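You operate a simulated robot arm through the tools that you are given. There is no shell and no other tool.

The job below is to be done with a simulated two-armed robot. You get a single attempt, and the scene is never put back.

JOB
Drop to holding heat: heater two and heater one off, still set to 35 C, vapour limit 55 C.

The check looks at the end state, three seconds after you hand in, the way a careful person would. Anything else that was tipped, shoved, dropped, spilled or broken makes it a failure.

ROBOT AND FRAMES
Two 7-joint arms with fingered hands on one trunk that stands fixed in place. Base frame: the origin is at the foot of the trunk, x ahead of it, y to its left, z up. Readings come in m, degrees, newtons and seconds.
The left shoulder is at [0.07, 0.166, 1.343], the right one opposite. With the tool pointing down near the work surface each hand reaches from about 0.4 to 0.96 m from the base axis, measured 20 degrees to its own side. Payload 4.1 kg a hand.
The TCP of each hand is the grasp point between the finger pads, 0.032 m short of the fingertips. In the tool frame z runs along the fingers and y along their closing line. Largest opening 0.108 m; the body of the gripper starts 0.038 m behind the TCP. The gripper is a hand of 4 fingers: y runs from the thumb to the fingers, the wrist lies at [-0.016, -0.108, -0.186] in the tool frame, and closing takes about 1.5 s.
Orientation is told as [roll, pitch, yaw] about the base's x, y, z axes, in that order, counted from this pose: with the fingers straight down and the wrist toward the robot, the tool's x, y and z point along [0, 1, 0], [1, 0, 0] and [0, 0, -1] of the base frame.

CONTROLS
- The arms move only by the tool play_rows. It takes "left_moves", "right_moves" or both (then of equal length, played together; a hand with none holds still); each is a list of rows, each a list of 7 numbers: the opening in per cent of the stroke, from 0 (shut) to 100 (fully open), then the shift along the tool's x, y, z in units of 20 mm (1.0 is 20 mm), then the turn, a rotation vector about the tool's x, y, z in units of 4 degrees (1.0 is 4 degrees). In form: [[claw, tx, ty, tz, ax, ay, az], ...]. A call has 1 to 20 rows; each row shifts and turns the commanded pose from where the row before left it, along the tool's axes as they then stand. A call with a number of a shift or a turn outside -1 to 1 is refused whole. Each row takes 0.2 s and may step no farther than 0.05 m and 8.6 degrees from the row before; otherwise, or with a gripper value out of range, the whole call is refused. Where a pose cannot be reached the arm comes as near as it can. A force on the tool above 40 N (or 10 N above the force at the start of the call, whichever is more), or a blocked arm, ends the call early, and 0.2 s more pass. Each finger travels about 0.045 m/s and halts on what it meets, pressing with about 29 N; the grip force reading is that of the motor and also rises with nothing between the fingers. The clock runs only during rows and for 0.2 s after the last one: add rows that do not move to give the fingers time. The reply holds the time, the measured pose of the TCP, the force on the tool along the base axes, the opening and the grip force, in the units named above and with some noise, with the torque about the TCP (base axes, N m) and any sound that the robot's microphone picked up, and new pictures: "pictures" is both (left out), scene, wrist or none (wrist: the cameras of the hands that moved).
- Cameras (640 x 400 px; columns grow to the right, rows downward): "scene" is now at [0.1316, -0.0549, 1.6135]; the picture's right is [-0.62, -0.78, 0.00], its down [-0.22, 0.18, -0.96] and it looks along [0.75, -0.59, -0.29] (base axes); focal length 233 px, centre (320, 200). "left" rides on the left gripper at [-0.065, -0.093, -0.131] in its tool frame; the picture's right is [-0.80, -0.28, 0.53], its down [0.55, -0.71, 0.45] and it looks along [0.25, 0.65, 0.72] (tool axes); focal length 247 px, centre (320, 200). "right" rides on the right gripper at [0.064, -0.093, -0.131] in its tool frame; the picture's right is [-0.80, 0.28, -0.53], its down [-0.55, -0.71, 0.45] and it looks along [-0.25, 0.65, 0.72] (tool axes); focal length 247 px, centre (320, 200). There is no depth. A picture from a camera that has moved, and an enlarged one, comes with that camera's place and axes in the base frame and with its lens. The place of the scene camera against the robot may be out by one fixed shift of up to 0.025 m in any direction.
- slide_trunk(by): slides the trunk up (or, below 0, down) by that many m; the arms and the scene camera ride with it, the base frame stays. It gives what a move gives, with no picture.
- set_grasp(shape, hand): the hand has 4 fingers and takes this shape, open, in about a second: jaw (thumb against the fingers, like two jaws); tri (thumb and two fingers); tip (a fingertip pinch); poke (one finger out to press); point (the index stretched); flat (the hand flat); cup (the hand cupped); fist (a fist). The gripper value then closes the fingers along that shape, each until it touches; the sizes above hold for jaw. It gives what a move gives, with no picture.
- turn_head(pan, tilt): turns the head with the scene camera to pan (to the left, within 86 degrees either way) and tilt (down, from -29 to 69), counted from straight ahead of the robot. It gives what a move gives, and a new picture of the scene camera.
- enlarge(camera, box): a new picture of the part [left, top, right, bottom] of that camera's present view, enlarged. The clock stands still meanwhile.
- job_done(): hands the job in; it is judged then, once.

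Places have to be worked out from the pictures, the camera data and where the tool is seen. Open the grippers and draw the arms clear of the work before you hand the job in, unless the task says otherwise.

The tools are called as name(argument=value, ...) on one line, values as JSON. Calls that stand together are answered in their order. play_rows: Moves the arms, as the interface text tells. Its arguments: {"type":"object","properties":{"left_moves":{"type":"array","items":{"type":"array","items":{"type":"number"}}},"right_moves":{"type":"array","items":{"type":"array","items":{"type":"number"}}},"pictures":{"type":"string","enum":["both","scene","wrist","none"]}},"required":[]} The other tools are called the same way: slide_trunk (by) slides the trunk up or down; set_grasp (shape, hand) gives the hand a shape; turn_head (pan, tilt) turns the head that bears the scene camera; enlarge (camera, box) takes an enlarged picture of a part of a camera's view; job_done () hands the job in.

At the start:

```text
clock: 0.0
left_ee_pos: [0.5323, -0.0172, 1.554]
left_ee_rot: [-0.1, 0.0, 0.1]
left_force: [-0.6, 0.2, -0.7]
left_wrist_torque: [0.0, -0.02, -0.02]
left_width: 0.1074
left_grasp_force: 0.0
left_shape: jaw
right_ee_pos: [0.2468, -0.3297, 1.5429]
right_ee_rot: [0.0, 0.0, -0.1]
right_force: [-1.5, 0.1, -0.3]
right_wrist_torque: [0.04, -0.01, 0.02]
right_width: 0.1075
right_grasp_force: 0.1
right_shape: jaw
trunk travel left (down, up): [-0.85, 0.09]
head pan, tilt: [-38.4, 16.6]
```

scene: 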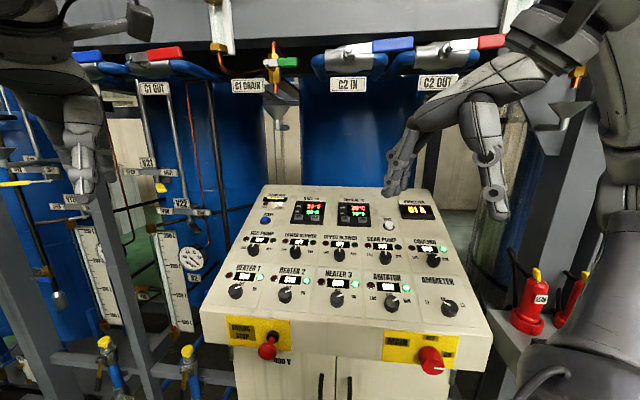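
right: 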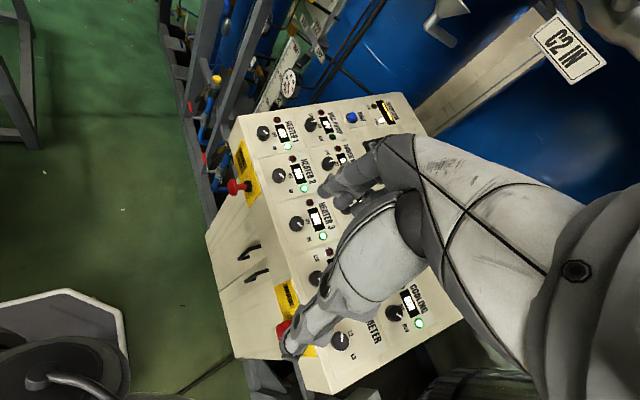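
left: 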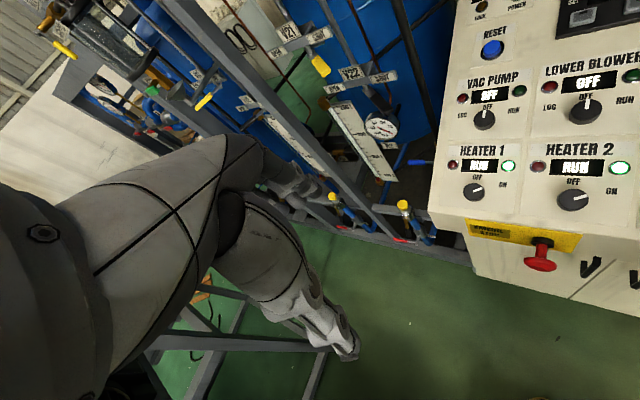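

I start by looking closer at the control panel to read the labels, knobs and displays.

enlarge(camera="scene", box=[240, 180, 450, 270])

enlarge(camera="scene", box=[200, 225, 480, 385])

enlarge(camera="left", box=[420, 0, 640, 280])

```text
3.05 times, centred on (345, 225) of scene
camera zoom: at [0.1316, -0.0549, 1.6135], right [-0.62, -0.78, 0.0], down [-0.22, 0.18, -0.96], along [0.75, -0.59, -0.29], focal length 711 px, centre (244, 124)
```

zoom: 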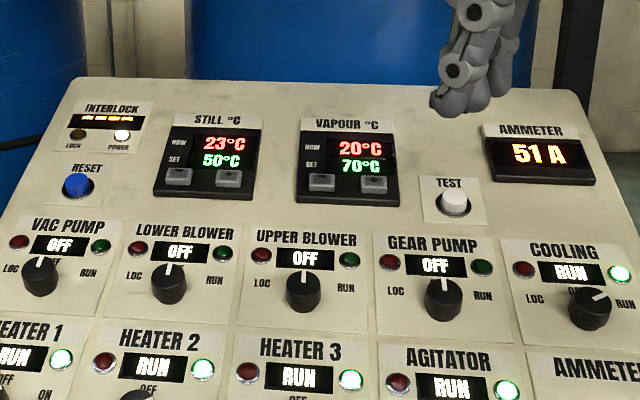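

```text
2.29 times, centred on (340, 305) of scene
camera zoom: at [0.1316, -0.0549, 1.6135], right [-0.62, -0.78, 0.0], down [-0.22, 0.18, -0.96], along [0.75, -0.59, -0.29], focal length 533 px, centre (274, -40)
```

zoom: 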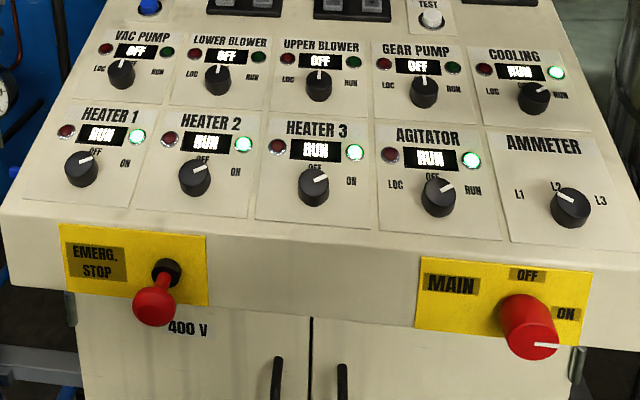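

```text
1.43 times, centred on (530, 140) of left
camera zoom: at [0.4395, -0.0828, 1.686], right [-0.28, -0.8, -0.53], down [-0.71, 0.55, -0.45], along [0.65, 0.25, -0.72], focal length 353 px, centre (20, 286)
```

zoom: 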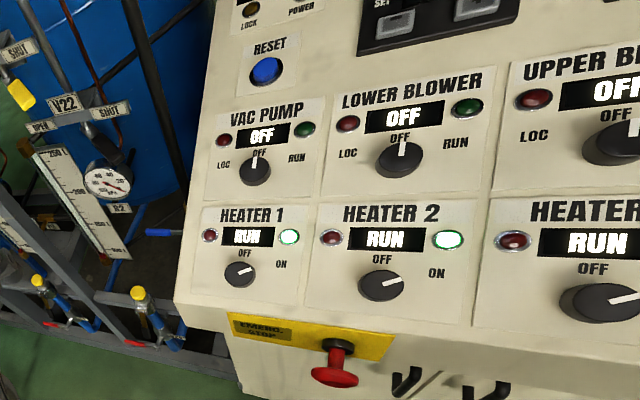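

The panel is tilted and lies ahead-right; I triangulate it using both wrist cameras, so I enlarge those views for exact pixel places.

enlarge(camera="right", box=[220, 90, 420, 215])

enlarge(camera="scene", box=[250, 185, 410, 245])

enlarge(camera="left", box=[480, 0, 640, 100])

```text
3.20 times, centred on (320, 152) of right
camera zoom: at [0.1531, -0.2665, 1.6754], right [0.28, -0.8, 0.53], down [-0.71, -0.55, -0.45], along [0.65, -0.25, -0.72], focal length 790 px, centre (320, 352)
```

zoom: 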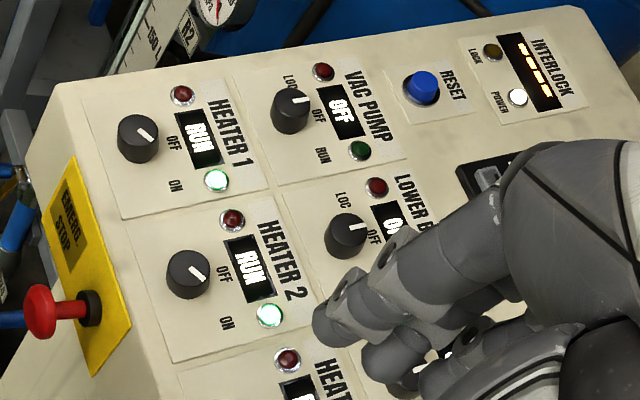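

```text
4.00 times, centred on (330, 215) of scene
camera zoom: at [0.1316, -0.0549, 1.6135], right [-0.62, -0.78, 0.0], down [-0.22, 0.18, -0.96], along [0.75, -0.59, -0.29], focal length 933 px, centre (280, 140)
```

zoom: 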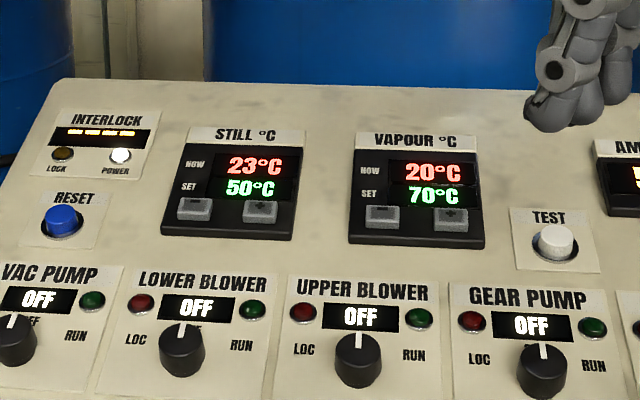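

```text
4.00 times, centred on (560, 50) of left
camera zoom: at [0.4395, -0.0828, 1.686], right [-0.28, -0.8, -0.53], down [-0.71, 0.55, -0.45], along [0.65, 0.25, -0.72], focal length 988 px, centre (-640, 800)
```

zoom: 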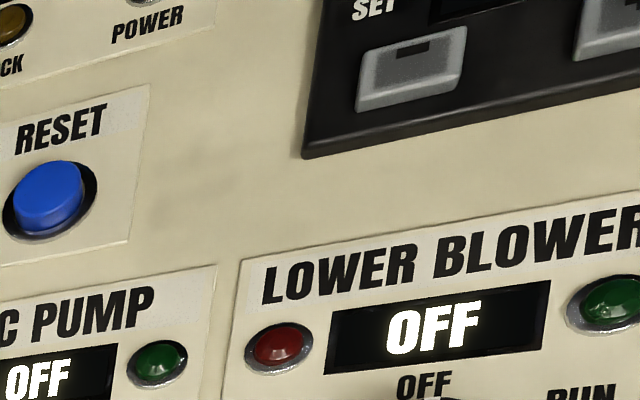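

Triangulating with the two wrist cameras gives the panel: lamp of heater 1 at about [0.753,-0.217,1.194], rows run along [-0.707,-0.707,0], tilt about 22 degrees, heater 1 knob base about [0.683,-0.215,1.174], heater 2 knob base about [0.587,-0.311,1.174]. I bring the right hand forward above the panel (still high) and turn the left hand in place so its camera watches the panel.

play_rows(right_moves=[[100, 0.11, 0.97, 0.35, 0, 0, 0], [100, 0.11, 0.97, 0.35, 0, 0, 0], [100, 0.11, 0.97, 0.35, 0, 0, 0], [100, 0.11, 0.97, 0.35, 0, 0, 0], [100, 0.11, 0.97, 0.35, 0, 0, 0], [100, 0.11, 0.97, 0.35, 0, 0, 0], [100, 0.11, 0.97, 0.35, 0, 0, 0], [100, 0.11, 0.97, 0.35, 0, 0, 0], [100, 0.11, 0.97, 0.35, 0, 0, 0], [100, 0.11, 0.97, 0.35, 0, 0, 0], [100, 0.11, 0.97, 0.35, 0, 0, 0], [100, 0.11, 0.97, 0.35, 0, 0, 0], [100, 0.11, 0.97, 0.35, 0, 0, 0], [100, 0, 0, 0, 0, 0, 0], [100, 0, 0, 0, 0, 0, 0]], left_moves=[[100, 0, 0, 0, 0, 0, 1], [100, 0, 0, 0, 0, 0, 1], [100, 0, 0, 0, 0, 0, 1], [100, 0, 0, 0, 0, 0, 1], [100, 0, 0, 0, 0, 0, 1], [100, 0, 0, 0, 0, 0, 1], [100, 0, 0, 0, 0, 0, 1], [100, 0, 0, 0, 0, 0, 1], [100, 0, 0, 0, 0, 0, 1], [100, 0, 0, 0, 0, 0, 1], [100, 0, 0, 0, 0, 0, 1], [100, 0, 0, 0, 0, 0, 1], [100, 0, 0, 0, 0, 0, 1], [100, 0, 0, 0, 0, 0, 1], [100, 0, 0, 0, 0, 0, 1]], pictures="both")

```text
clock: 3.2
left_ee_pos: [0.5308, -0.0166, 1.5548]
left_ee_rot: [0.1, -0.1, -60.1]
left_force: [0.8, 0.3, -0.6]
left_wrist_torque: [0.02, 0.01, -0.01]
left_width: 0.1074
left_grasp_force: 0.1
left_shape: jaw
right_ee_pos: [0.4984, -0.3011, 1.4524]
right_ee_rot: [-0.1, 0.1, 0.1]
right_force: [0.0, 0.3, 0.4]
right_wrist_torque: [-0.02, 0.0, 0.0]
right_width: 0.1079
right_grasp_force: 0.0
right_shape: jaw
trunk travel left (down, up): [-0.85, 0.09]
head pan, tilt: [-38.4, 16.6]
camera scene: at [0.1316, -0.0551, 1.6135], right [-0.62, -0.78, 0.0], down [-0.22, 0.18, -0.96], along [0.75, -0.59, -0.29], focal length 233 px, centre (320, 200)
camera right: at [0.4054, -0.238, 1.5843], right [0.28, -0.8, 0.53], down [-0.71, -0.55, -0.45], along [0.65, -0.25, -0.72], focal length 247 px, centre (320, 200)
camera left: at [0.43, 0.0295, 1.6856], right [-0.83, -0.15, -0.53], down [0.12, 0.89, -0.45], along [0.54, -0.44, -0.72], focal length 247 px, centre (320, 200)
```

scene: 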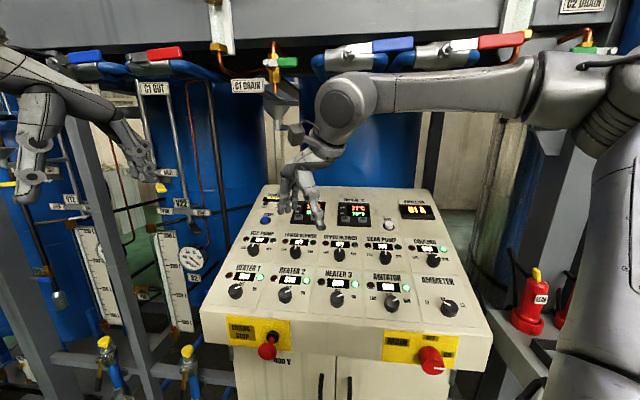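
right: 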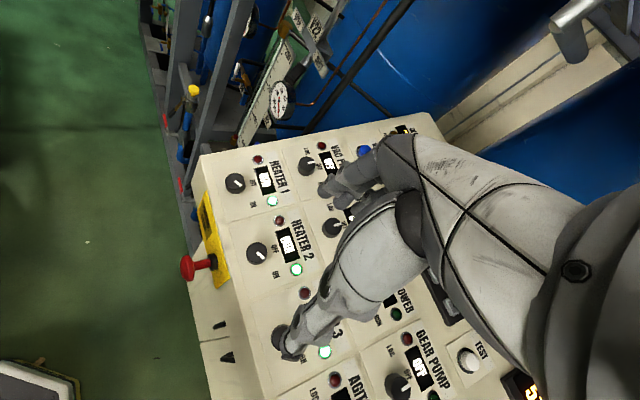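
left: 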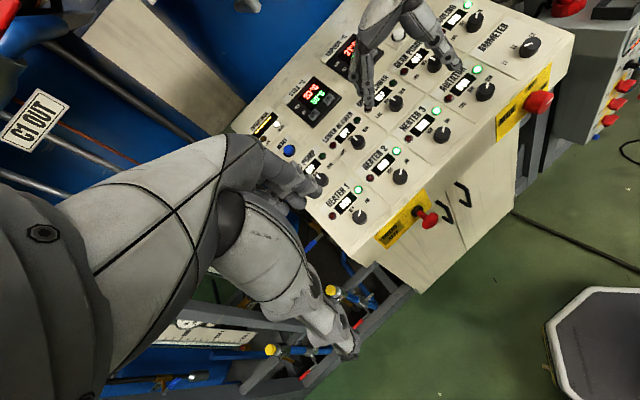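

Both arms moved as commanded and the left camera now sees the whole panel. I enlarge it to measure the setpoint buttons and check the panel fit.

enlarge(camera="left", box=[260, 30, 420, 130])

enlarge(camera="left", box=[300, 110, 460, 210])

enlarge(camera="right", box=[190, 130, 350, 230])

```text
4.00 times, centred on (340, 80) of left
camera zoom: at [0.43, 0.0295, 1.6856], right [-0.83, -0.15, -0.53], down [0.12, 0.89, -0.45], along [0.54, -0.44, -0.72], focal length 988 px, centre (240, 680)
```

zoom: 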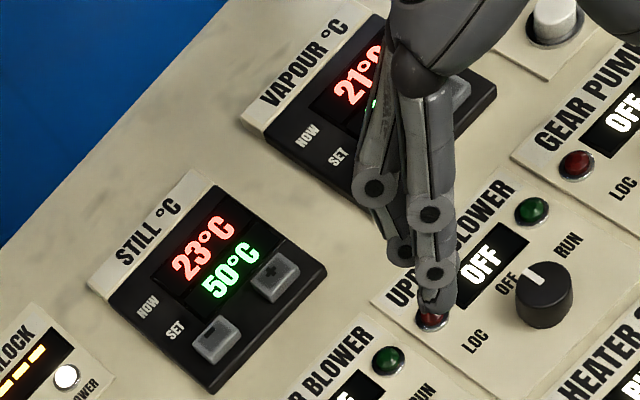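

```text
4.00 times, centred on (380, 160) of left
camera zoom: at [0.43, 0.0295, 1.6856], right [-0.83, -0.15, -0.53], down [0.12, 0.89, -0.45], along [0.54, -0.44, -0.72], focal length 988 px, centre (80, 360)
```

zoom: 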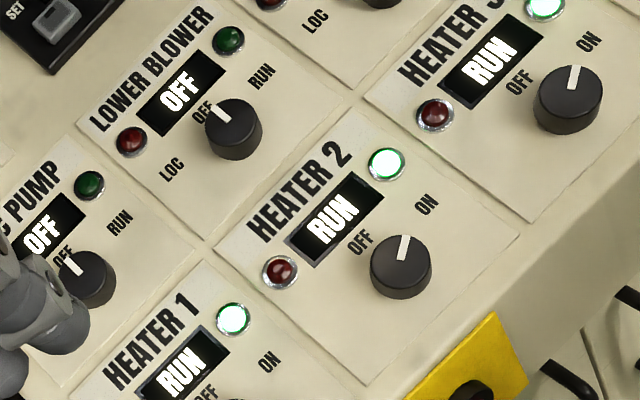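

```text
4.00 times, centred on (270, 180) of right
camera zoom: at [0.4054, -0.238, 1.5843], right [0.28, -0.8, 0.53], down [-0.71, -0.55, -0.45], along [0.65, -0.25, -0.72], focal length 988 px, centre (520, 280)
```

zoom: 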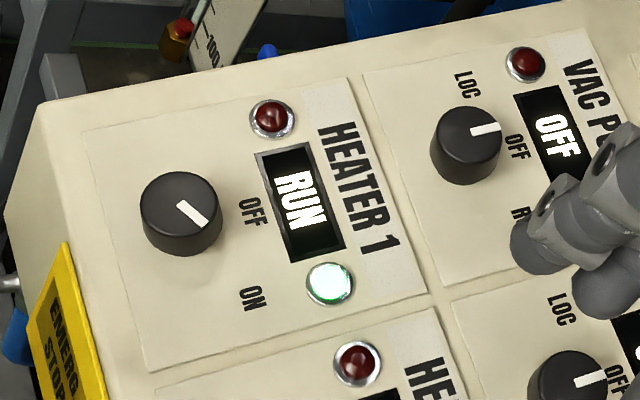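

The buttons come out at: STILL minus ≈ [0.801,-0.497,1.288], VAPOUR minus ≈ [0.678,-0.620,1.288]; knobs are about 37 mm wide, 20 mm high. I move the right hand above heater 2's knob and begin yawing it in line with the panel, to test the wrist range.

play_rows(right_moves=[[100, 0.213, 0.35, 0.99, 0, 0, 0], [100, 0.213, 0.35, 0.99, 0, 0, 0], [100, 0.213, 0.35, 0.99, 0, 0, 0], [100, 0.213, 0.35, 0.99, 0, 0, 0], [100, 0.213, 0.35, 0.99, 0, 0, 0], [100, 0.213, 0.35, 0.99, 0, 0, 0], [100, 0.213, 0.35, 0.99, 0, 0, 0], [100, 0, 0, 0, 0, 0, 1], [100, 0, 0, 0, 0, 0, 1], [100, 0, 0, 0, 0, 0, 1], [100, 0, 0, 0, 0, 0, 1], [100, 0, 0, 0, 0, 0, 1], [100, 0, 0, 0, 0, 0, 1], [100, 0, 0, 0, 0, 0, 1], [100, 0, 0, 0, 0, 0, 1], [100, 0, 0, 0, 0, 0, 1], [100, 0, 0, 0, 0, 0, 1], [100, 0, 0, 0, 0, 0, 1], [100, 0, 0, 0, 0, 0, 1], [100, 0, 0, 0, 0, 0, 1]], pictures="both")

```text
clock: 7.4
left_ee_pos: [0.5345, -0.0174, 1.5543]
left_ee_rot: [-0.1, 0.1, -60.0]
left_force: [-0.7, -0.4, 0.5]
left_wrist_torque: [0.03, 0.01, 0.01]
left_width: 0.1078
left_grasp_force: 0.1
left_shape: jaw
right_ee_pos: [0.5484, -0.2719, 1.3134]
right_ee_rot: [0.1, 0.1, -52.1]
right_force: [-0.2, 0.7, -0.9]
right_wrist_torque: [-0.01, 0.01, -0.02]
right_width: 0.1076
right_grasp_force: 0.0
right_shape: jaw
trunk travel left (down, up): [-0.85, 0.09]
head pan, tilt: [-38.4, 16.6]
camera scene: at [0.1327, -0.0551, 1.6134], right [-0.62, -0.78, 0.0], down [-0.23, 0.18, -0.96], along [0.75, -0.59, -0.29], focal length 233 px, centre (320, 200)
camera right: at [0.5418, -0.1597, 1.446], right [-0.46, -0.71, 0.53], down [-0.87, 0.22, -0.45], along [0.2, -0.67, -0.72], focal length 247 px, centre (320, 200)
```

scene: 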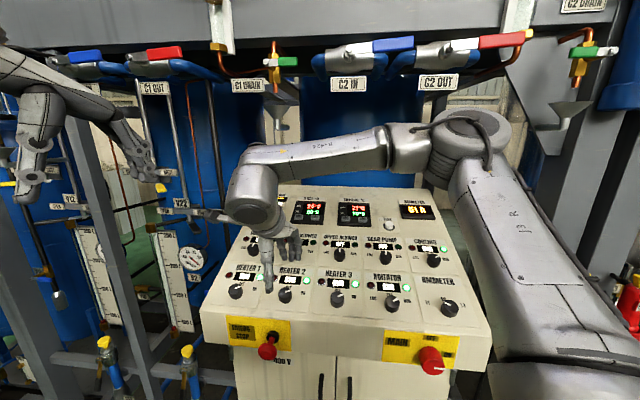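
right: 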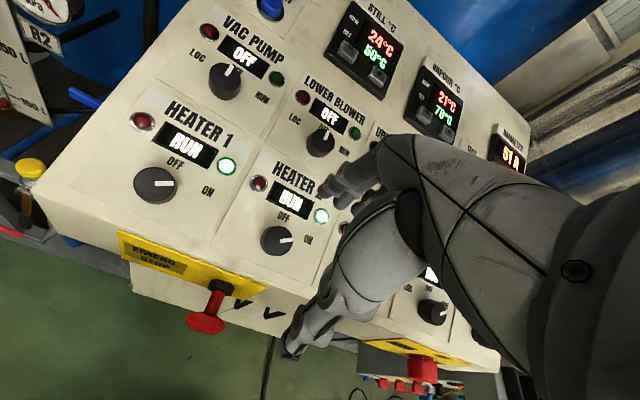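

The yaw is fine at -52 degrees with no strain. I finish the yaw to -60 and tilt the hand so the fingers stand square to the panel.

play_rows(right_moves=[[100, 0, 0, 0, 0, 0, 1], [100, 0, 0, 0, 0, 0, 1], [100, 0, 0, 0, -0.885, 0.237, 0], [100, 0, 0, 0, -0.885, 0.237, 0], [100, 0, 0, 0, -0.885, 0.237, 0], [100, 0, 0, 0, -0.885, 0.237, 0], [100, 0, 0, 0, -0.885, 0.237, 0], [100, 0, 0, 0, -0.885, 0.237, 0], [100, 0, 0, 0, 0, 0, 0]], pictures="both")

enlarge(camera="left", box=[300, 80, 460, 240])

```text
clock: 9.4
left_ee_pos: [0.5333, -0.017, 1.5541]
left_ee_rot: [0.0, -0.1, -60.0]
left_force: [-0.4, -0.6, 0.4]
left_wrist_torque: [-0.01, -0.03, 0.0]
left_width: 0.1075
left_grasp_force: 0.0
left_shape: jaw
right_ee_pos: [0.5346, -0.2828, 1.3734]
right_ee_rot: [6.1, -21.3, -57.1]
right_force: [0.9, 0.9, -0.6]
right_wrist_torque: [0.02, 0.01, -0.03]
right_width: 0.1079
right_grasp_force: 0.1
right_shape: jaw
right hand out of reach, approached as far as the arm can: row 2, 3, 5, 7, 8
trunk travel left (down, up): [-0.85, 0.09]
head pan, tilt: [-38.4, 16.6]
camera scene: at [0.1312, -0.0544, 1.6135], right [-0.62, -0.78, 0.0], down [-0.22, 0.18, -0.96], along [0.75, -0.59, -0.29], focal length 233 px, centre (320, 200)
camera right: at [0.5024, -0.1416, 1.4687], right [-0.66, -0.55, 0.52], down [-0.68, 0.13, -0.72], along [0.33, -0.83, -0.45], focal length 247 px, centre (320, 200)
```

scene: 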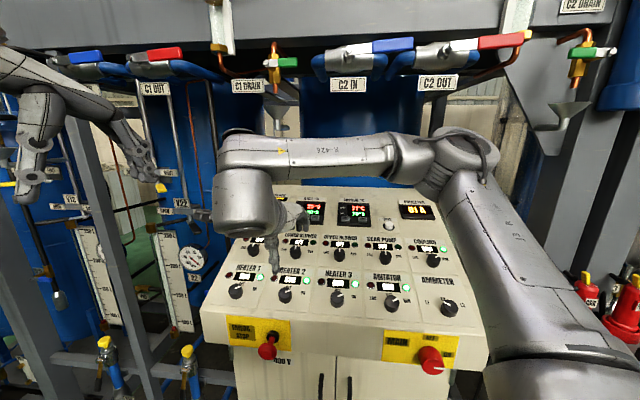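
right: 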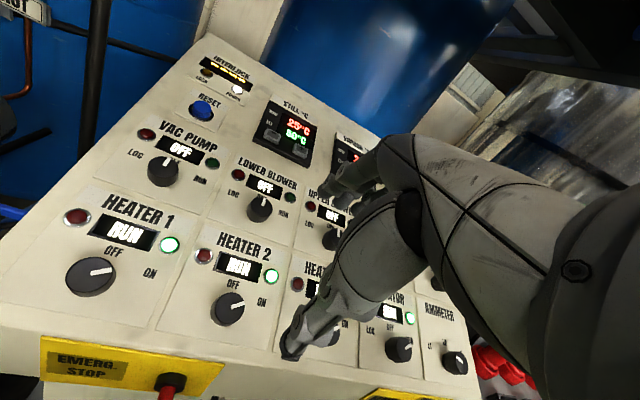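

```text
2.50 times, centred on (380, 160) of left
camera zoom: at [0.4296, 0.0301, 1.6857], right [-0.83, -0.16, -0.53], down [0.12, 0.89, -0.45], along [0.54, -0.44, -0.72], focal length 617 px, centre (170, 300)
```

zoom: 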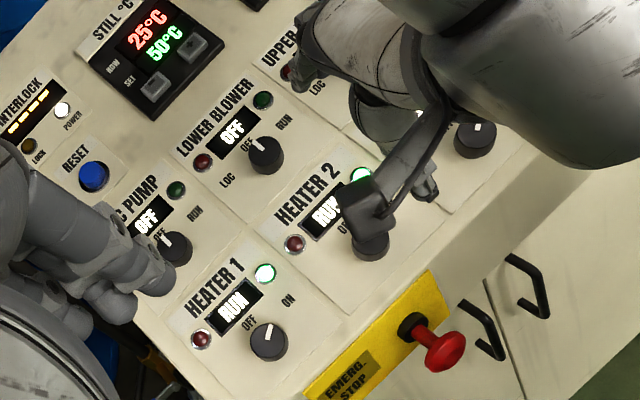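

The right wrist ran out of range at that yaw; its forearm comes from the right, so a yaw turned the other way is more comfortable. I turn the tool back about its own axis by 32 degrees and see where it settles.

play_rows(right_moves=[[100, 0, 0, 0, 0, 0, -1], [100, 0, 0, 0, 0, 0, -1], [100, 0, 0, 0, 0, 0, -1], [100, 0, 0, 0, 0, 0, -1], [100, 0, 0, 0, 0, 0, -1], [100, 0, 0, 0, 0, 0, -1], [100, 0, 0, 0, 0, 0, -1], [100, 0, 0, 0, 0, 0, -1], [100, 0, 0, 0, 0, 0, 0]], pictures="both")

```text
clock: 11.4
left_ee_pos: [0.5321, -0.0172, 1.5543]
left_ee_rot: [-0.2, -0.1, -60.1]
left_force: [-1.0, 0.6, 0.3]
left_wrist_torque: [0.0, 0.01, 0.0]
left_width: 0.1075
left_grasp_force: 0.0
left_shape: jaw
right_ee_pos: [0.5345, -0.2828, 1.3732]
right_ee_rot: [-6.7, -21.0, -22.8]
right_force: [-0.5, 0.1, 0.6]
right_wrist_torque: [0.0, 0.0, 0.0]
right_width: 0.1077
right_grasp_force: 0.0
right_shape: jaw
trunk travel left (down, up): [-0.85, 0.09]
head pan, tilt: [-38.4, 16.6]
camera scene: at [0.132, -0.0548, 1.6134], right [-0.62, -0.78, 0.0], down [-0.22, 0.18, -0.96], along [0.75, -0.59, -0.29], focal length 233 px, centre (320, 200)
camera right: at [0.4453, -0.1601, 1.4554], right [-0.24, -0.69, 0.68], down [-0.71, -0.35, -0.61], along [0.66, -0.63, -0.41], focal length 247 px, centre (320, 200)
```

scene: 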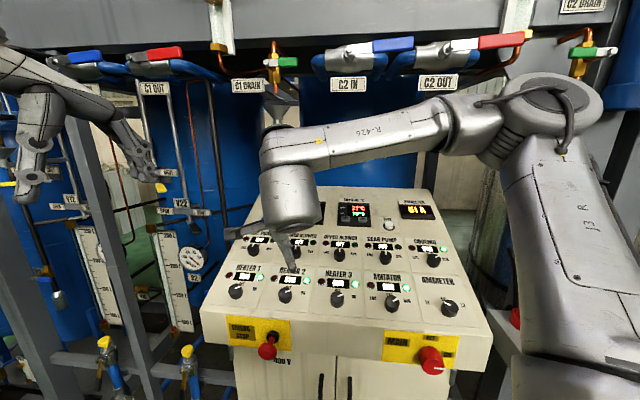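
right: 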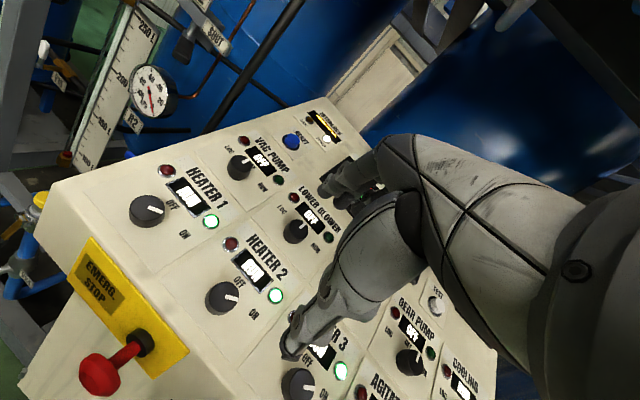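

The commanded pose now follows the reached pose, with the tool square to the panel within about 1.5 degrees and yaw -23. I move to 0.10 m above heater 2's knob, correct the small tilt and part-close the fingers to see their geometry.

play_rows(right_moves=[[90, 0.176, -0.127, 0.8875, 0.12, -0.36, 0], [80, 0.176, -0.127, 0.8875, 0, 0, 0], [70, 0.176, -0.127, 0.8875, 0, 0, 0], [65, 0.176, -0.127, 0.8875, 0, 0, 0], [60, 0.176, -0.127, 0.8875, 0, 0, 0], [60, 0.176, -0.127, 0.8875, 0, 0, 0], [60, 0, 0, 0, 0, 0, 0], [60, 0, 0, 0, 0, 0, 0]], pictures="both")

enlarge(camera="left", box=[320, 80, 480, 220])

enlarge(camera="scene", box=[220, 180, 380, 320])

```text
clock: 13.2
left_ee_pos: [0.5315, -0.0162, 1.5545]
left_ee_rot: [0.1, -0.1, -59.9]
left_force: [-0.7, 0.1, -0.1]
left_wrist_torque: [-0.03, 0.01, 0.02]
left_width: 0.1077
left_grasp_force: 0.0
left_shape: jaw
right_ee_pos: [0.5598, -0.2856, 1.2665]
right_ee_rot: [-8.0, -20.6, -22.7]
right_force: [0.2, -0.9, -0.2]
right_wrist_torque: [0.01, 0.0, 0.02]
right_width: 0.0654
right_grasp_force: 0.1
right_shape: jaw
trunk travel left (down, up): [-0.85, 0.09]
head pan, tilt: [-38.4, 16.6]
camera scene: at [0.1314, -0.0543, 1.6135], right [-0.62, -0.78, 0.0], down [-0.22, 0.18, -0.96], along [0.75, -0.59, -0.29], focal length 233 px, centre (320, 200)
camera right: at [0.4725, -0.1609, 1.348], right [-0.24, -0.67, 0.7], down [-0.73, -0.35, -0.59], along [0.64, -0.65, -0.4], focal length 247 px, centre (320, 200)
```

scene: 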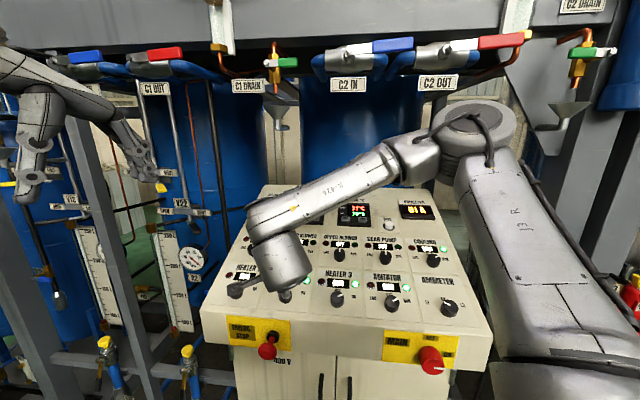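
right: 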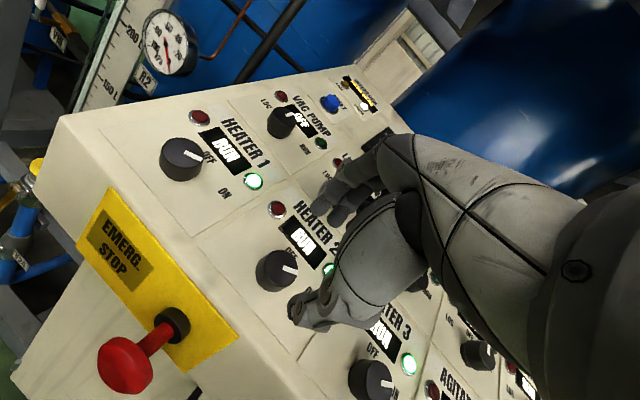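

```text
2.86 times, centred on (400, 150) of left
camera zoom: at [0.4298, 0.0302, 1.6857], right [-0.83, -0.16, -0.53], down [0.12, 0.89, -0.45], along [0.54, -0.44, -0.72], focal length 706 px, centre (91, 343)
```

zoom: 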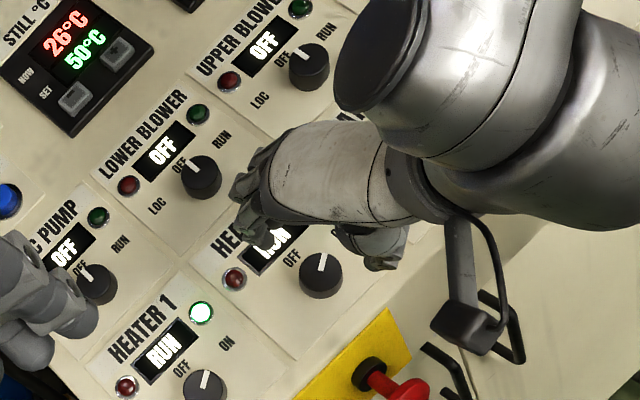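

```text
2.86 times, centred on (300, 250) of scene
camera zoom: at [0.1314, -0.0543, 1.6135], right [-0.62, -0.78, 0.0], down [-0.22, 0.18, -0.96], along [0.75, -0.59, -0.29], focal length 666 px, centre (377, 57)
```

zoom: 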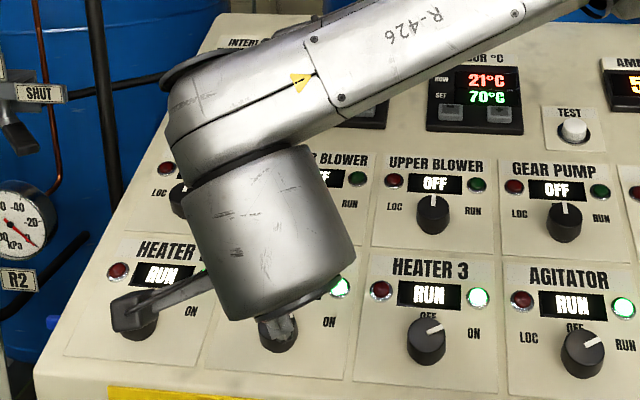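

The projected approach line of the tool meets heater 2's knob in the wrist image to within a few mm. I enlarge the wrist view to check centering and the finger shape.

enlarge(camera="right", box=[230, 130, 390, 340])

```text
1.90 times, centred on (310, 235) of right
camera zoom: at [0.4725, -0.1609, 1.348], right [-0.24, -0.67, 0.7], down [-0.73, -0.35, -0.59], along [0.64, -0.65, -0.4], focal length 470 px, centre (339, 133)
```

zoom: 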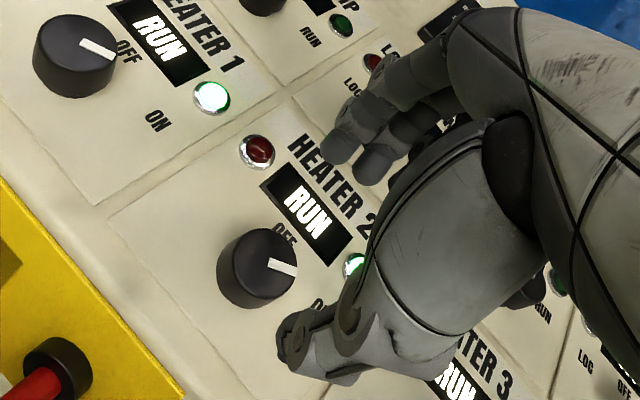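

Centering looks good to within about 2 mm. I narrow the opening to 54 mm (clear of the display bezel) and descend along the tool axis until the fingertips are about 5 mm off the panel.

play_rows(right_moves=[[50, 0, 0, 0, 0, 0, 0], [50, 0, 0, 0, 0, 0, 0], [50, 0, 0, 0.7, 0, 0, 0], [50, 0, 0, 0.7, 0, 0, 0], [50, 0, 0, 0.6, 0, 0, 0], [50, 0, 0, 0.6, 0, 0, 0], [50, 0, 0, 0.5, 0, 0, 0], [50, 0, 0, 0, 0, 0, 0]], pictures="both")

enlarge(camera="right", box=[230, 130, 390, 340])

enlarge(camera="left", box=[320, 80, 480, 220])

```text
clock: 15.0
left_ee_pos: [0.5314, -0.0167, 1.5549]
left_ee_rot: [0.0, -0.2, -60.0]
left_force: [0.3, 0.1, 0.1]
left_wrist_torque: [0.02, -0.06, 0.0]
left_width: 0.1077
left_grasp_force: 0.0
left_shape: jaw
right_ee_pos: [0.5759, -0.3024, 1.2093]
right_ee_rot: [-8.1, -20.6, -22.9]
right_force: [0.3, -0.5, -0.8]
right_wrist_torque: [0.01, -0.01, -0.01]
right_width: 0.0544
right_grasp_force: 0.1
right_shape: jaw
trunk travel left (down, up): [-0.85, 0.09]
head pan, tilt: [-38.4, 16.6]
camera scene: at [0.1314, -0.0546, 1.6135], right [-0.62, -0.78, 0.0], down [-0.22, 0.18, -0.96], along [0.75, -0.59, -0.29], focal length 233 px, centre (320, 200)
camera right: at [0.4887, -0.1771, 1.2909], right [-0.24, -0.67, 0.7], down [-0.73, -0.35, -0.59], along [0.64, -0.65, -0.4], focal length 247 px, centre (320, 200)
```

scene: 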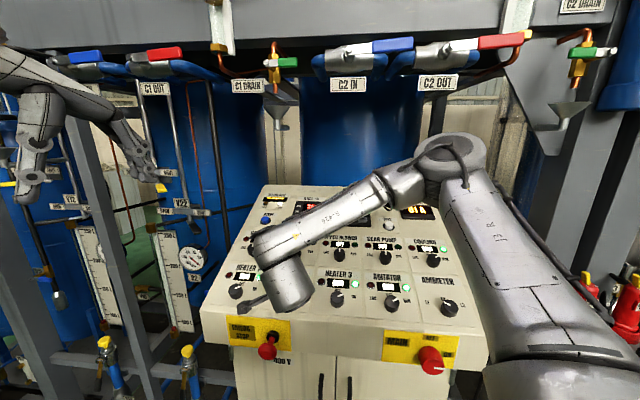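
right: 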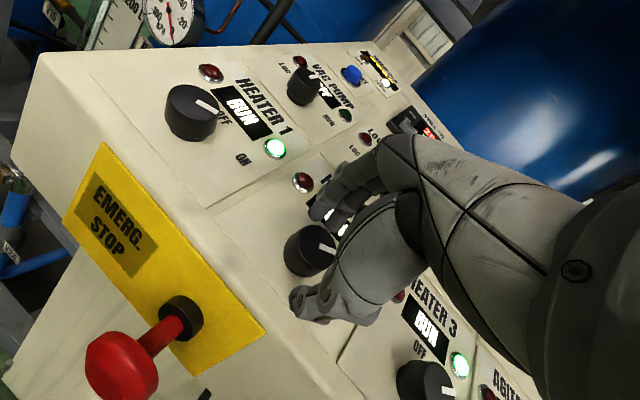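

```text
1.90 times, centred on (310, 235) of right
camera zoom: at [0.4887, -0.1771, 1.2909], right [-0.24, -0.67, 0.7], down [-0.73, -0.35, -0.59], along [0.64, -0.65, -0.4], focal length 470 px, centre (339, 133)
```

zoom: 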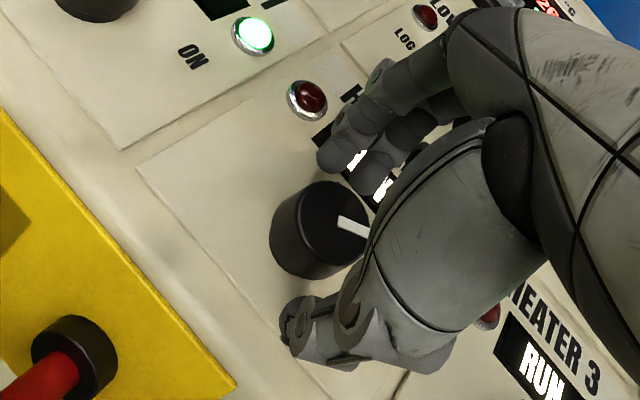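

```text
2.86 times, centred on (400, 150) of left
camera zoom: at [0.4299, 0.0299, 1.6856], right [-0.83, -0.16, -0.53], down [0.12, 0.89, -0.45], along [0.54, -0.44, -0.72], focal length 706 px, centre (91, 343)
```

zoom: 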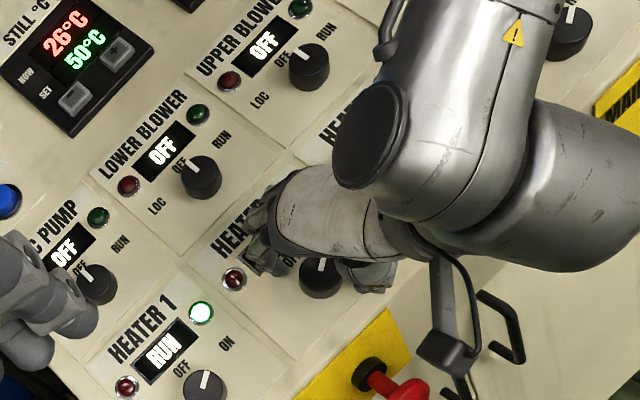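

No contact yet, TCP about 38 mm off the panel. I enlarge the knob region to judge the remaining sideways offset.

enlarge(camera="right", box=[270, 190, 390, 310])

```text
3.33 times, centred on (330, 250) of right
camera zoom: at [0.4887, -0.1771, 1.2909], right [-0.24, -0.67, 0.7], down [-0.73, -0.35, -0.59], along [0.64, -0.65, -0.4], focal length 823 px, centre (287, 33)
```

zoom: 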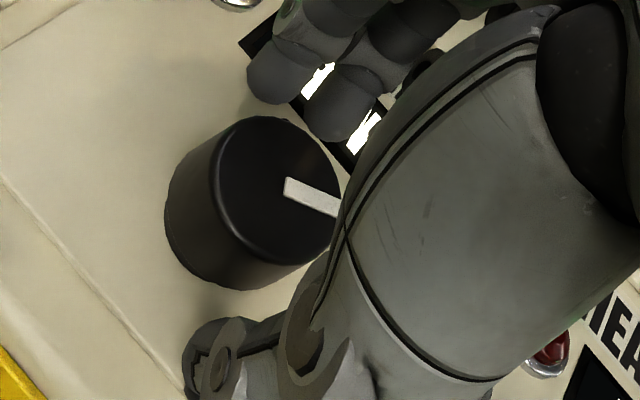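

The knob is centred under the grasp to about 1 mm. I close the fingers on it gently and hold.

play_rows(right_moves=[[40, 0, 0, 0, 0, 0, 0], [30, 0, 0, 0, 0, 0, 0], [20, 0, 0, 0, 0, 0, 0], [10, 0, 0, 0, 0, 0, 0], [5, 0, 0, 0, 0, 0, 0], [0, 0, 0, 0, 0, 0, 0], [0, 0, 0, 0, 0, 0, 0]], pictures="wrist")

enlarge(camera="right", box=[270, 170, 390, 310])

```text
clock: 16.6
left_ee_pos: [0.5322, -0.0174, 1.554]
left_ee_rot: [0.0, -0.1, -59.9]
left_force: [0.5, 0.2, 0.6]
left_wrist_torque: [-0.03, 0.0, 0.0]
left_width: 0.1078
left_grasp_force: 0.0
left_shape: jaw
right_ee_pos: [0.576, -0.3032, 1.209]
right_ee_rot: [-8.1, -20.6, -22.9]
right_force: [-4.1, -1.4, -2.9]
right_wrist_torque: [-0.05, 0.07, 0.06]
right_width: 0.0258
right_grasp_force: 29.2
right_shape: jaw
trunk travel left (down, up): [-0.85, 0.09]
head pan, tilt: [-38.4, 16.6]
camera right: at [0.4883, -0.1777, 1.2907], right [-0.24, -0.67, 0.7], down [-0.73, -0.35, -0.59], along [0.64, -0.65, -0.41], focal length 247 px, centre (320, 200)
```

right: 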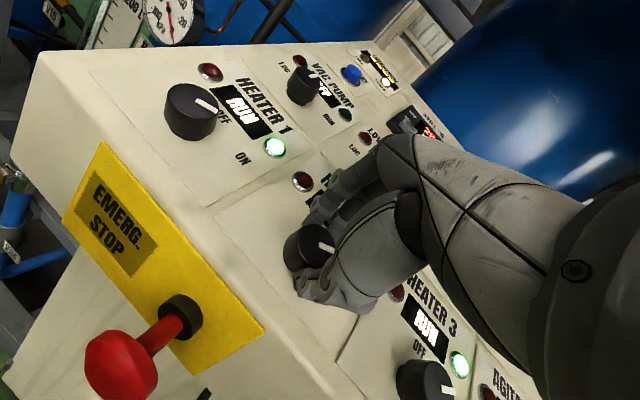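

```text
2.86 times, centred on (330, 240) of right
camera zoom: at [0.4883, -0.1777, 1.2907], right [-0.24, -0.67, 0.7], down [-0.73, -0.35, -0.59], along [0.64, -0.65, -0.41], focal length 706 px, centre (291, 86)
```

zoom: 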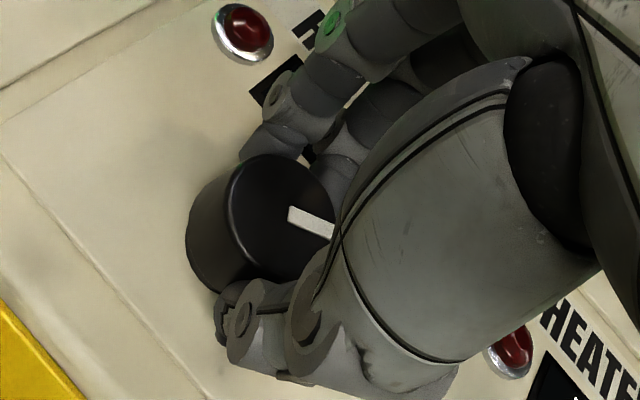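

The knob is held (29 N). I turn counter-clockwise by 20 degrees first and watch force, torque and sound.

play_rows(right_moves=[[0, 0, 0, 0, 0, 0, -1], [0, 0, 0, 0, 0, 0, -1], [0, 0, 0, 0, 0, 0, -1], [0, 0, 0, 0, 0, 0, -1], [0, 0, 0, 0, 0, 0, -1]], pictures="wrist")

enlarge(camera="right", box=[270, 170, 390, 310])

```text
clock: 17.8
left_ee_pos: [0.5332, -0.0172, 1.5542]
left_ee_rot: [-0.1, 0.0, -60.0]
left_force: [0.1, -0.6, 0.2]
left_wrist_torque: [0.01, 0.01, 0.0]
left_width: 0.1077
left_grasp_force: 0.1
left_shape: jaw
right_ee_pos: [0.5759, -0.3043, 1.2079]
right_ee_rot: [-14.8, -16.6, -2.1]
right_force: [-0.5, -1.1, 2.8]
right_wrist_torque: [-0.06, -0.08, -0.02]
right_width: 0.0258
right_grasp_force: 28.6
right_shape: jaw
trunk travel left (down, up): [-0.85, 0.09]
head pan, tilt: [-38.4, 16.6]
camera right: at [0.4593, -0.2038, 1.2895], right [0.04, -0.64, 0.77], down [-0.62, -0.62, -0.48], along [0.79, -0.45, -0.42], focal length 247 px, centre (320, 200)
```

right: 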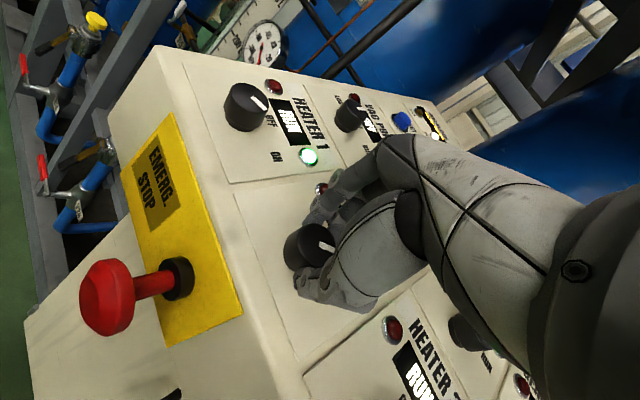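

```text
2.86 times, centred on (330, 240) of right
camera zoom: at [0.4593, -0.2038, 1.2895], right [0.04, -0.64, 0.77], down [-0.62, -0.62, -0.48], along [0.79, -0.45, -0.42], focal length 706 px, centre (291, 86)
```

zoom: 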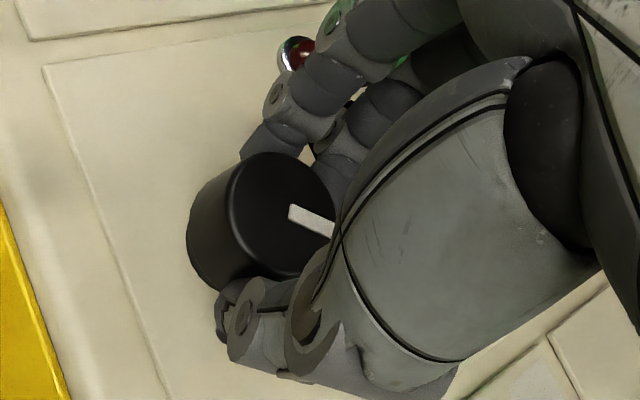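

The knob follows without slip, with low torque. I turn on by another 32 degrees and check.

play_rows(right_moves=[[0, 0, 0, 0, 0, 0, -1], [0, 0, 0, 0, 0, 0, -1], [0, 0, 0, 0, 0, 0, -1], [0, 0, 0, 0, 0, 0, -1], [0, 0, 0, 0, 0, 0, -1], [0, 0, 0, 0, 0, 0, -1], [0, 0, 0, 0, 0, 0, -1], [0, 0, 0, 0, 0, 0, -1]], pictures="both")

enlarge(camera="left", box=[320, 100, 480, 220])

enlarge(camera="right", box=[250, 150, 410, 310])

```text
clock: 19.6
left_ee_pos: [0.5324, -0.0174, 1.5555]
left_ee_rot: [0.0, 0.0, -60.0]
left_force: [-0.3, 0.5, 0.2]
left_wrist_torque: [0.02, 0.02, 0.01]
left_width: 0.1076
left_grasp_force: 0.1
left_shape: jaw
right_ee_pos: [0.577, -0.3038, 1.2093]
right_ee_rot: [-21.2, -6.5, 29.0]
right_force: [9.0, -4.4, 14.5]
right_wrist_torque: [-0.07, -0.43, 0.04]
right_width: 0.0262
right_grasp_force: 29.5
right_shape: jaw
trunk travel left (down, up): [-0.85, 0.09]
head pan, tilt: [-38.4, 16.6]
camera scene: at [0.1321, -0.0556, 1.6135], right [-0.62, -0.78, 0.0], down [-0.22, 0.18, -0.96], along [0.75, -0.59, -0.29], focal length 233 px, centre (320, 200)
camera right: at [0.4343, -0.2601, 1.298], right [0.44, -0.39, 0.81], down [-0.27, -0.92, -0.3], along [0.86, -0.09, -0.5], focal length 247 px, centre (320, 200)
```

scene: 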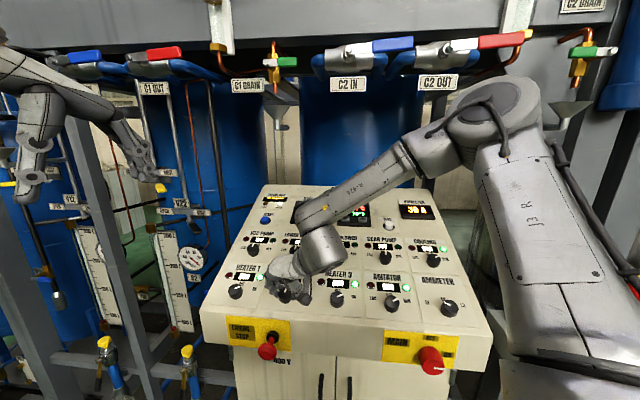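
right: 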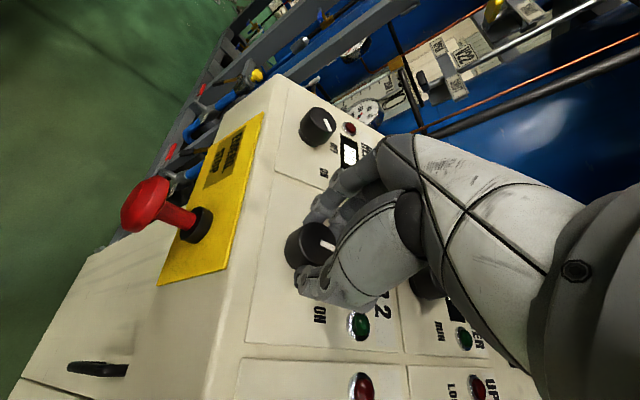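

```text
3.33 times, centred on (400, 160) of left
camera zoom: at [0.4305, 0.0289, 1.6856], right [-0.83, -0.15, -0.53], down [0.12, 0.89, -0.45], along [0.54, -0.44, -0.72], focal length 823 px, centre (53, 333)
```

zoom: 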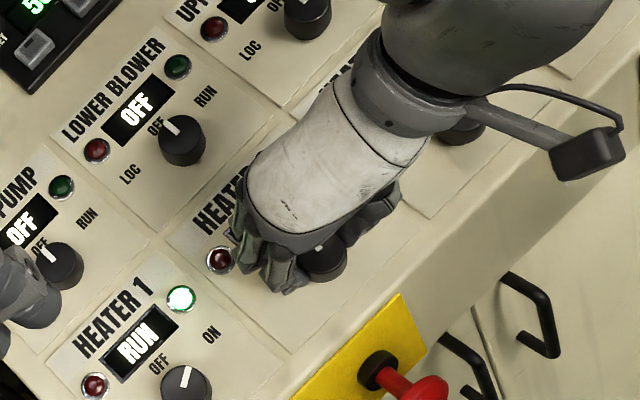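

```text
2.50 times, centred on (330, 230) of right
camera zoom: at [0.4343, -0.2601, 1.298], right [0.44, -0.39, 0.81], down [-0.27, -0.92, -0.3], along [0.86, -0.09, -0.5], focal length 617 px, centre (295, 125)
```

zoom: 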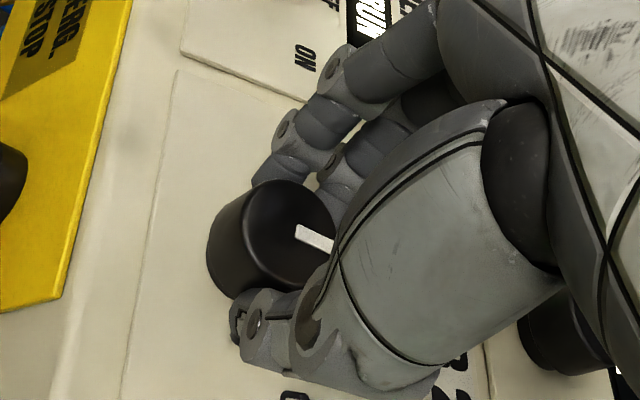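

Heater 2's green lamp has gone dark and the ammeter dropped, so the switch has changed over. The reaction force is growing, so I release the knob and lift straight off to look at the pointer.

play_rows(right_moves=[[15, 0, 0, 0, 0, 0, 0], [30, 0, 0, 0, 0, 0, 0], [45, 0, 0, 0, 0, 0, 0], [50, 0, 0, 0, 0, 0, 0], [50, 0, 0, -0.5, 0, 0, 0], [50, 0, 0, -0.8, 0, 0, 0], [50, 0, 0, -1, 0, 0, 0], [50, 0, 0, -1, 0, 0, 0], [50, 0, 0, -1, 0, 0, 0], [50, 0, 0, -1, 0, 0, 0]], pictures="both")

enlarge(camera="left", box=[320, 100, 480, 220])

enlarge(camera="right", box=[200, 90, 420, 310])

```text
clock: 21.8
left_ee_pos: [0.5323, -0.0171, 1.5553]
left_ee_rot: [0.0, -0.1, -60.0]
left_force: [-1.0, -0.3, -0.1]
left_wrist_torque: [0.0, -0.04, -0.04]
left_width: 0.1075
left_grasp_force: 0.2
left_shape: jaw
right_ee_pos: [0.5473, -0.2741, 1.3076]
right_ee_rot: [-21.1, -6.5, 28.9]
right_force: [0.1, 0.4, 0.7]
right_wrist_torque: [-0.02, -0.03, 0.0]
right_width: 0.0537
right_grasp_force: 0.0
right_shape: jaw
trunk travel left (down, up): [-0.85, 0.09]
head pan, tilt: [-38.4, 16.6]
camera scene: at [0.1309, -0.055, 1.6135], right [-0.62, -0.78, 0.0], down [-0.22, 0.18, -0.96], along [0.75, -0.59, -0.29], focal length 233 px, centre (320, 200)
camera right: at [0.4048, -0.2312, 1.3971], right [0.44, -0.39, 0.81], down [-0.27, -0.92, -0.3], along [0.86, -0.09, -0.5], focal length 247 px, centre (320, 200)
```

scene: 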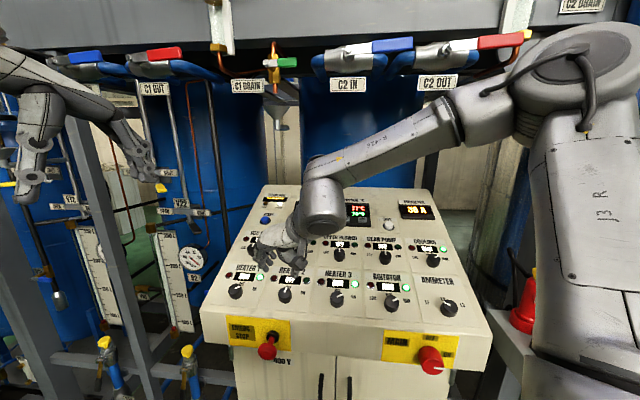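
right: 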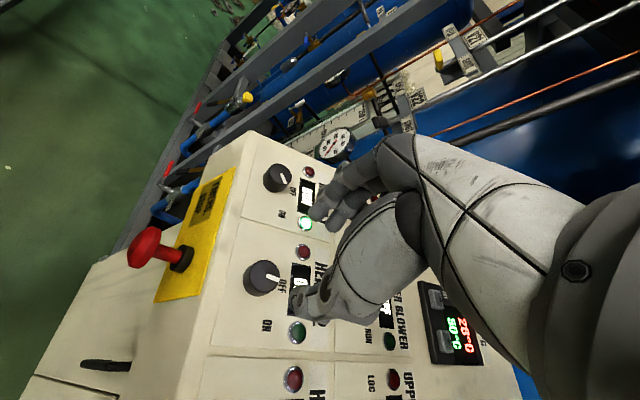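

```text
3.33 times, centred on (400, 160) of left
camera zoom: at [0.4293, 0.0295, 1.6858], right [-0.83, -0.15, -0.53], down [0.12, 0.89, -0.45], along [0.54, -0.44, -0.72], focal length 823 px, centre (53, 333)
```

zoom: 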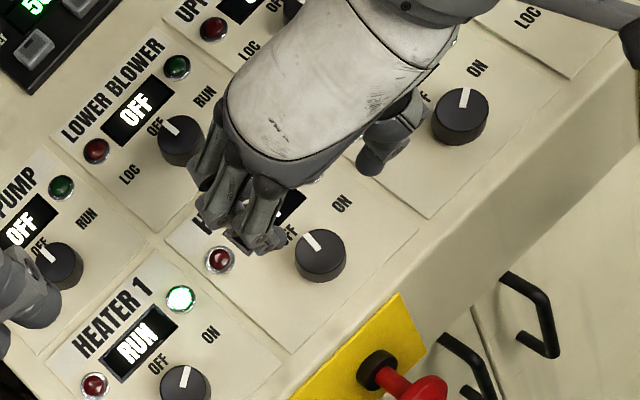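

```text
1.82 times, centred on (310, 200) of right
camera zoom: at [0.4048, -0.2312, 1.3971], right [0.44, -0.39, 0.81], down [-0.27, -0.92, -0.3], along [0.86, -0.09, -0.5], focal length 449 px, centre (338, 200)
```

zoom: 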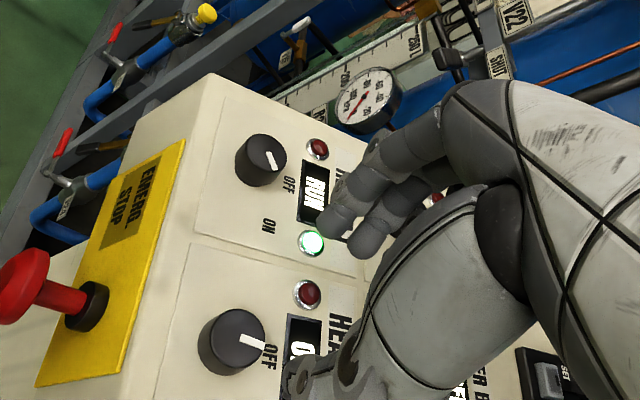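

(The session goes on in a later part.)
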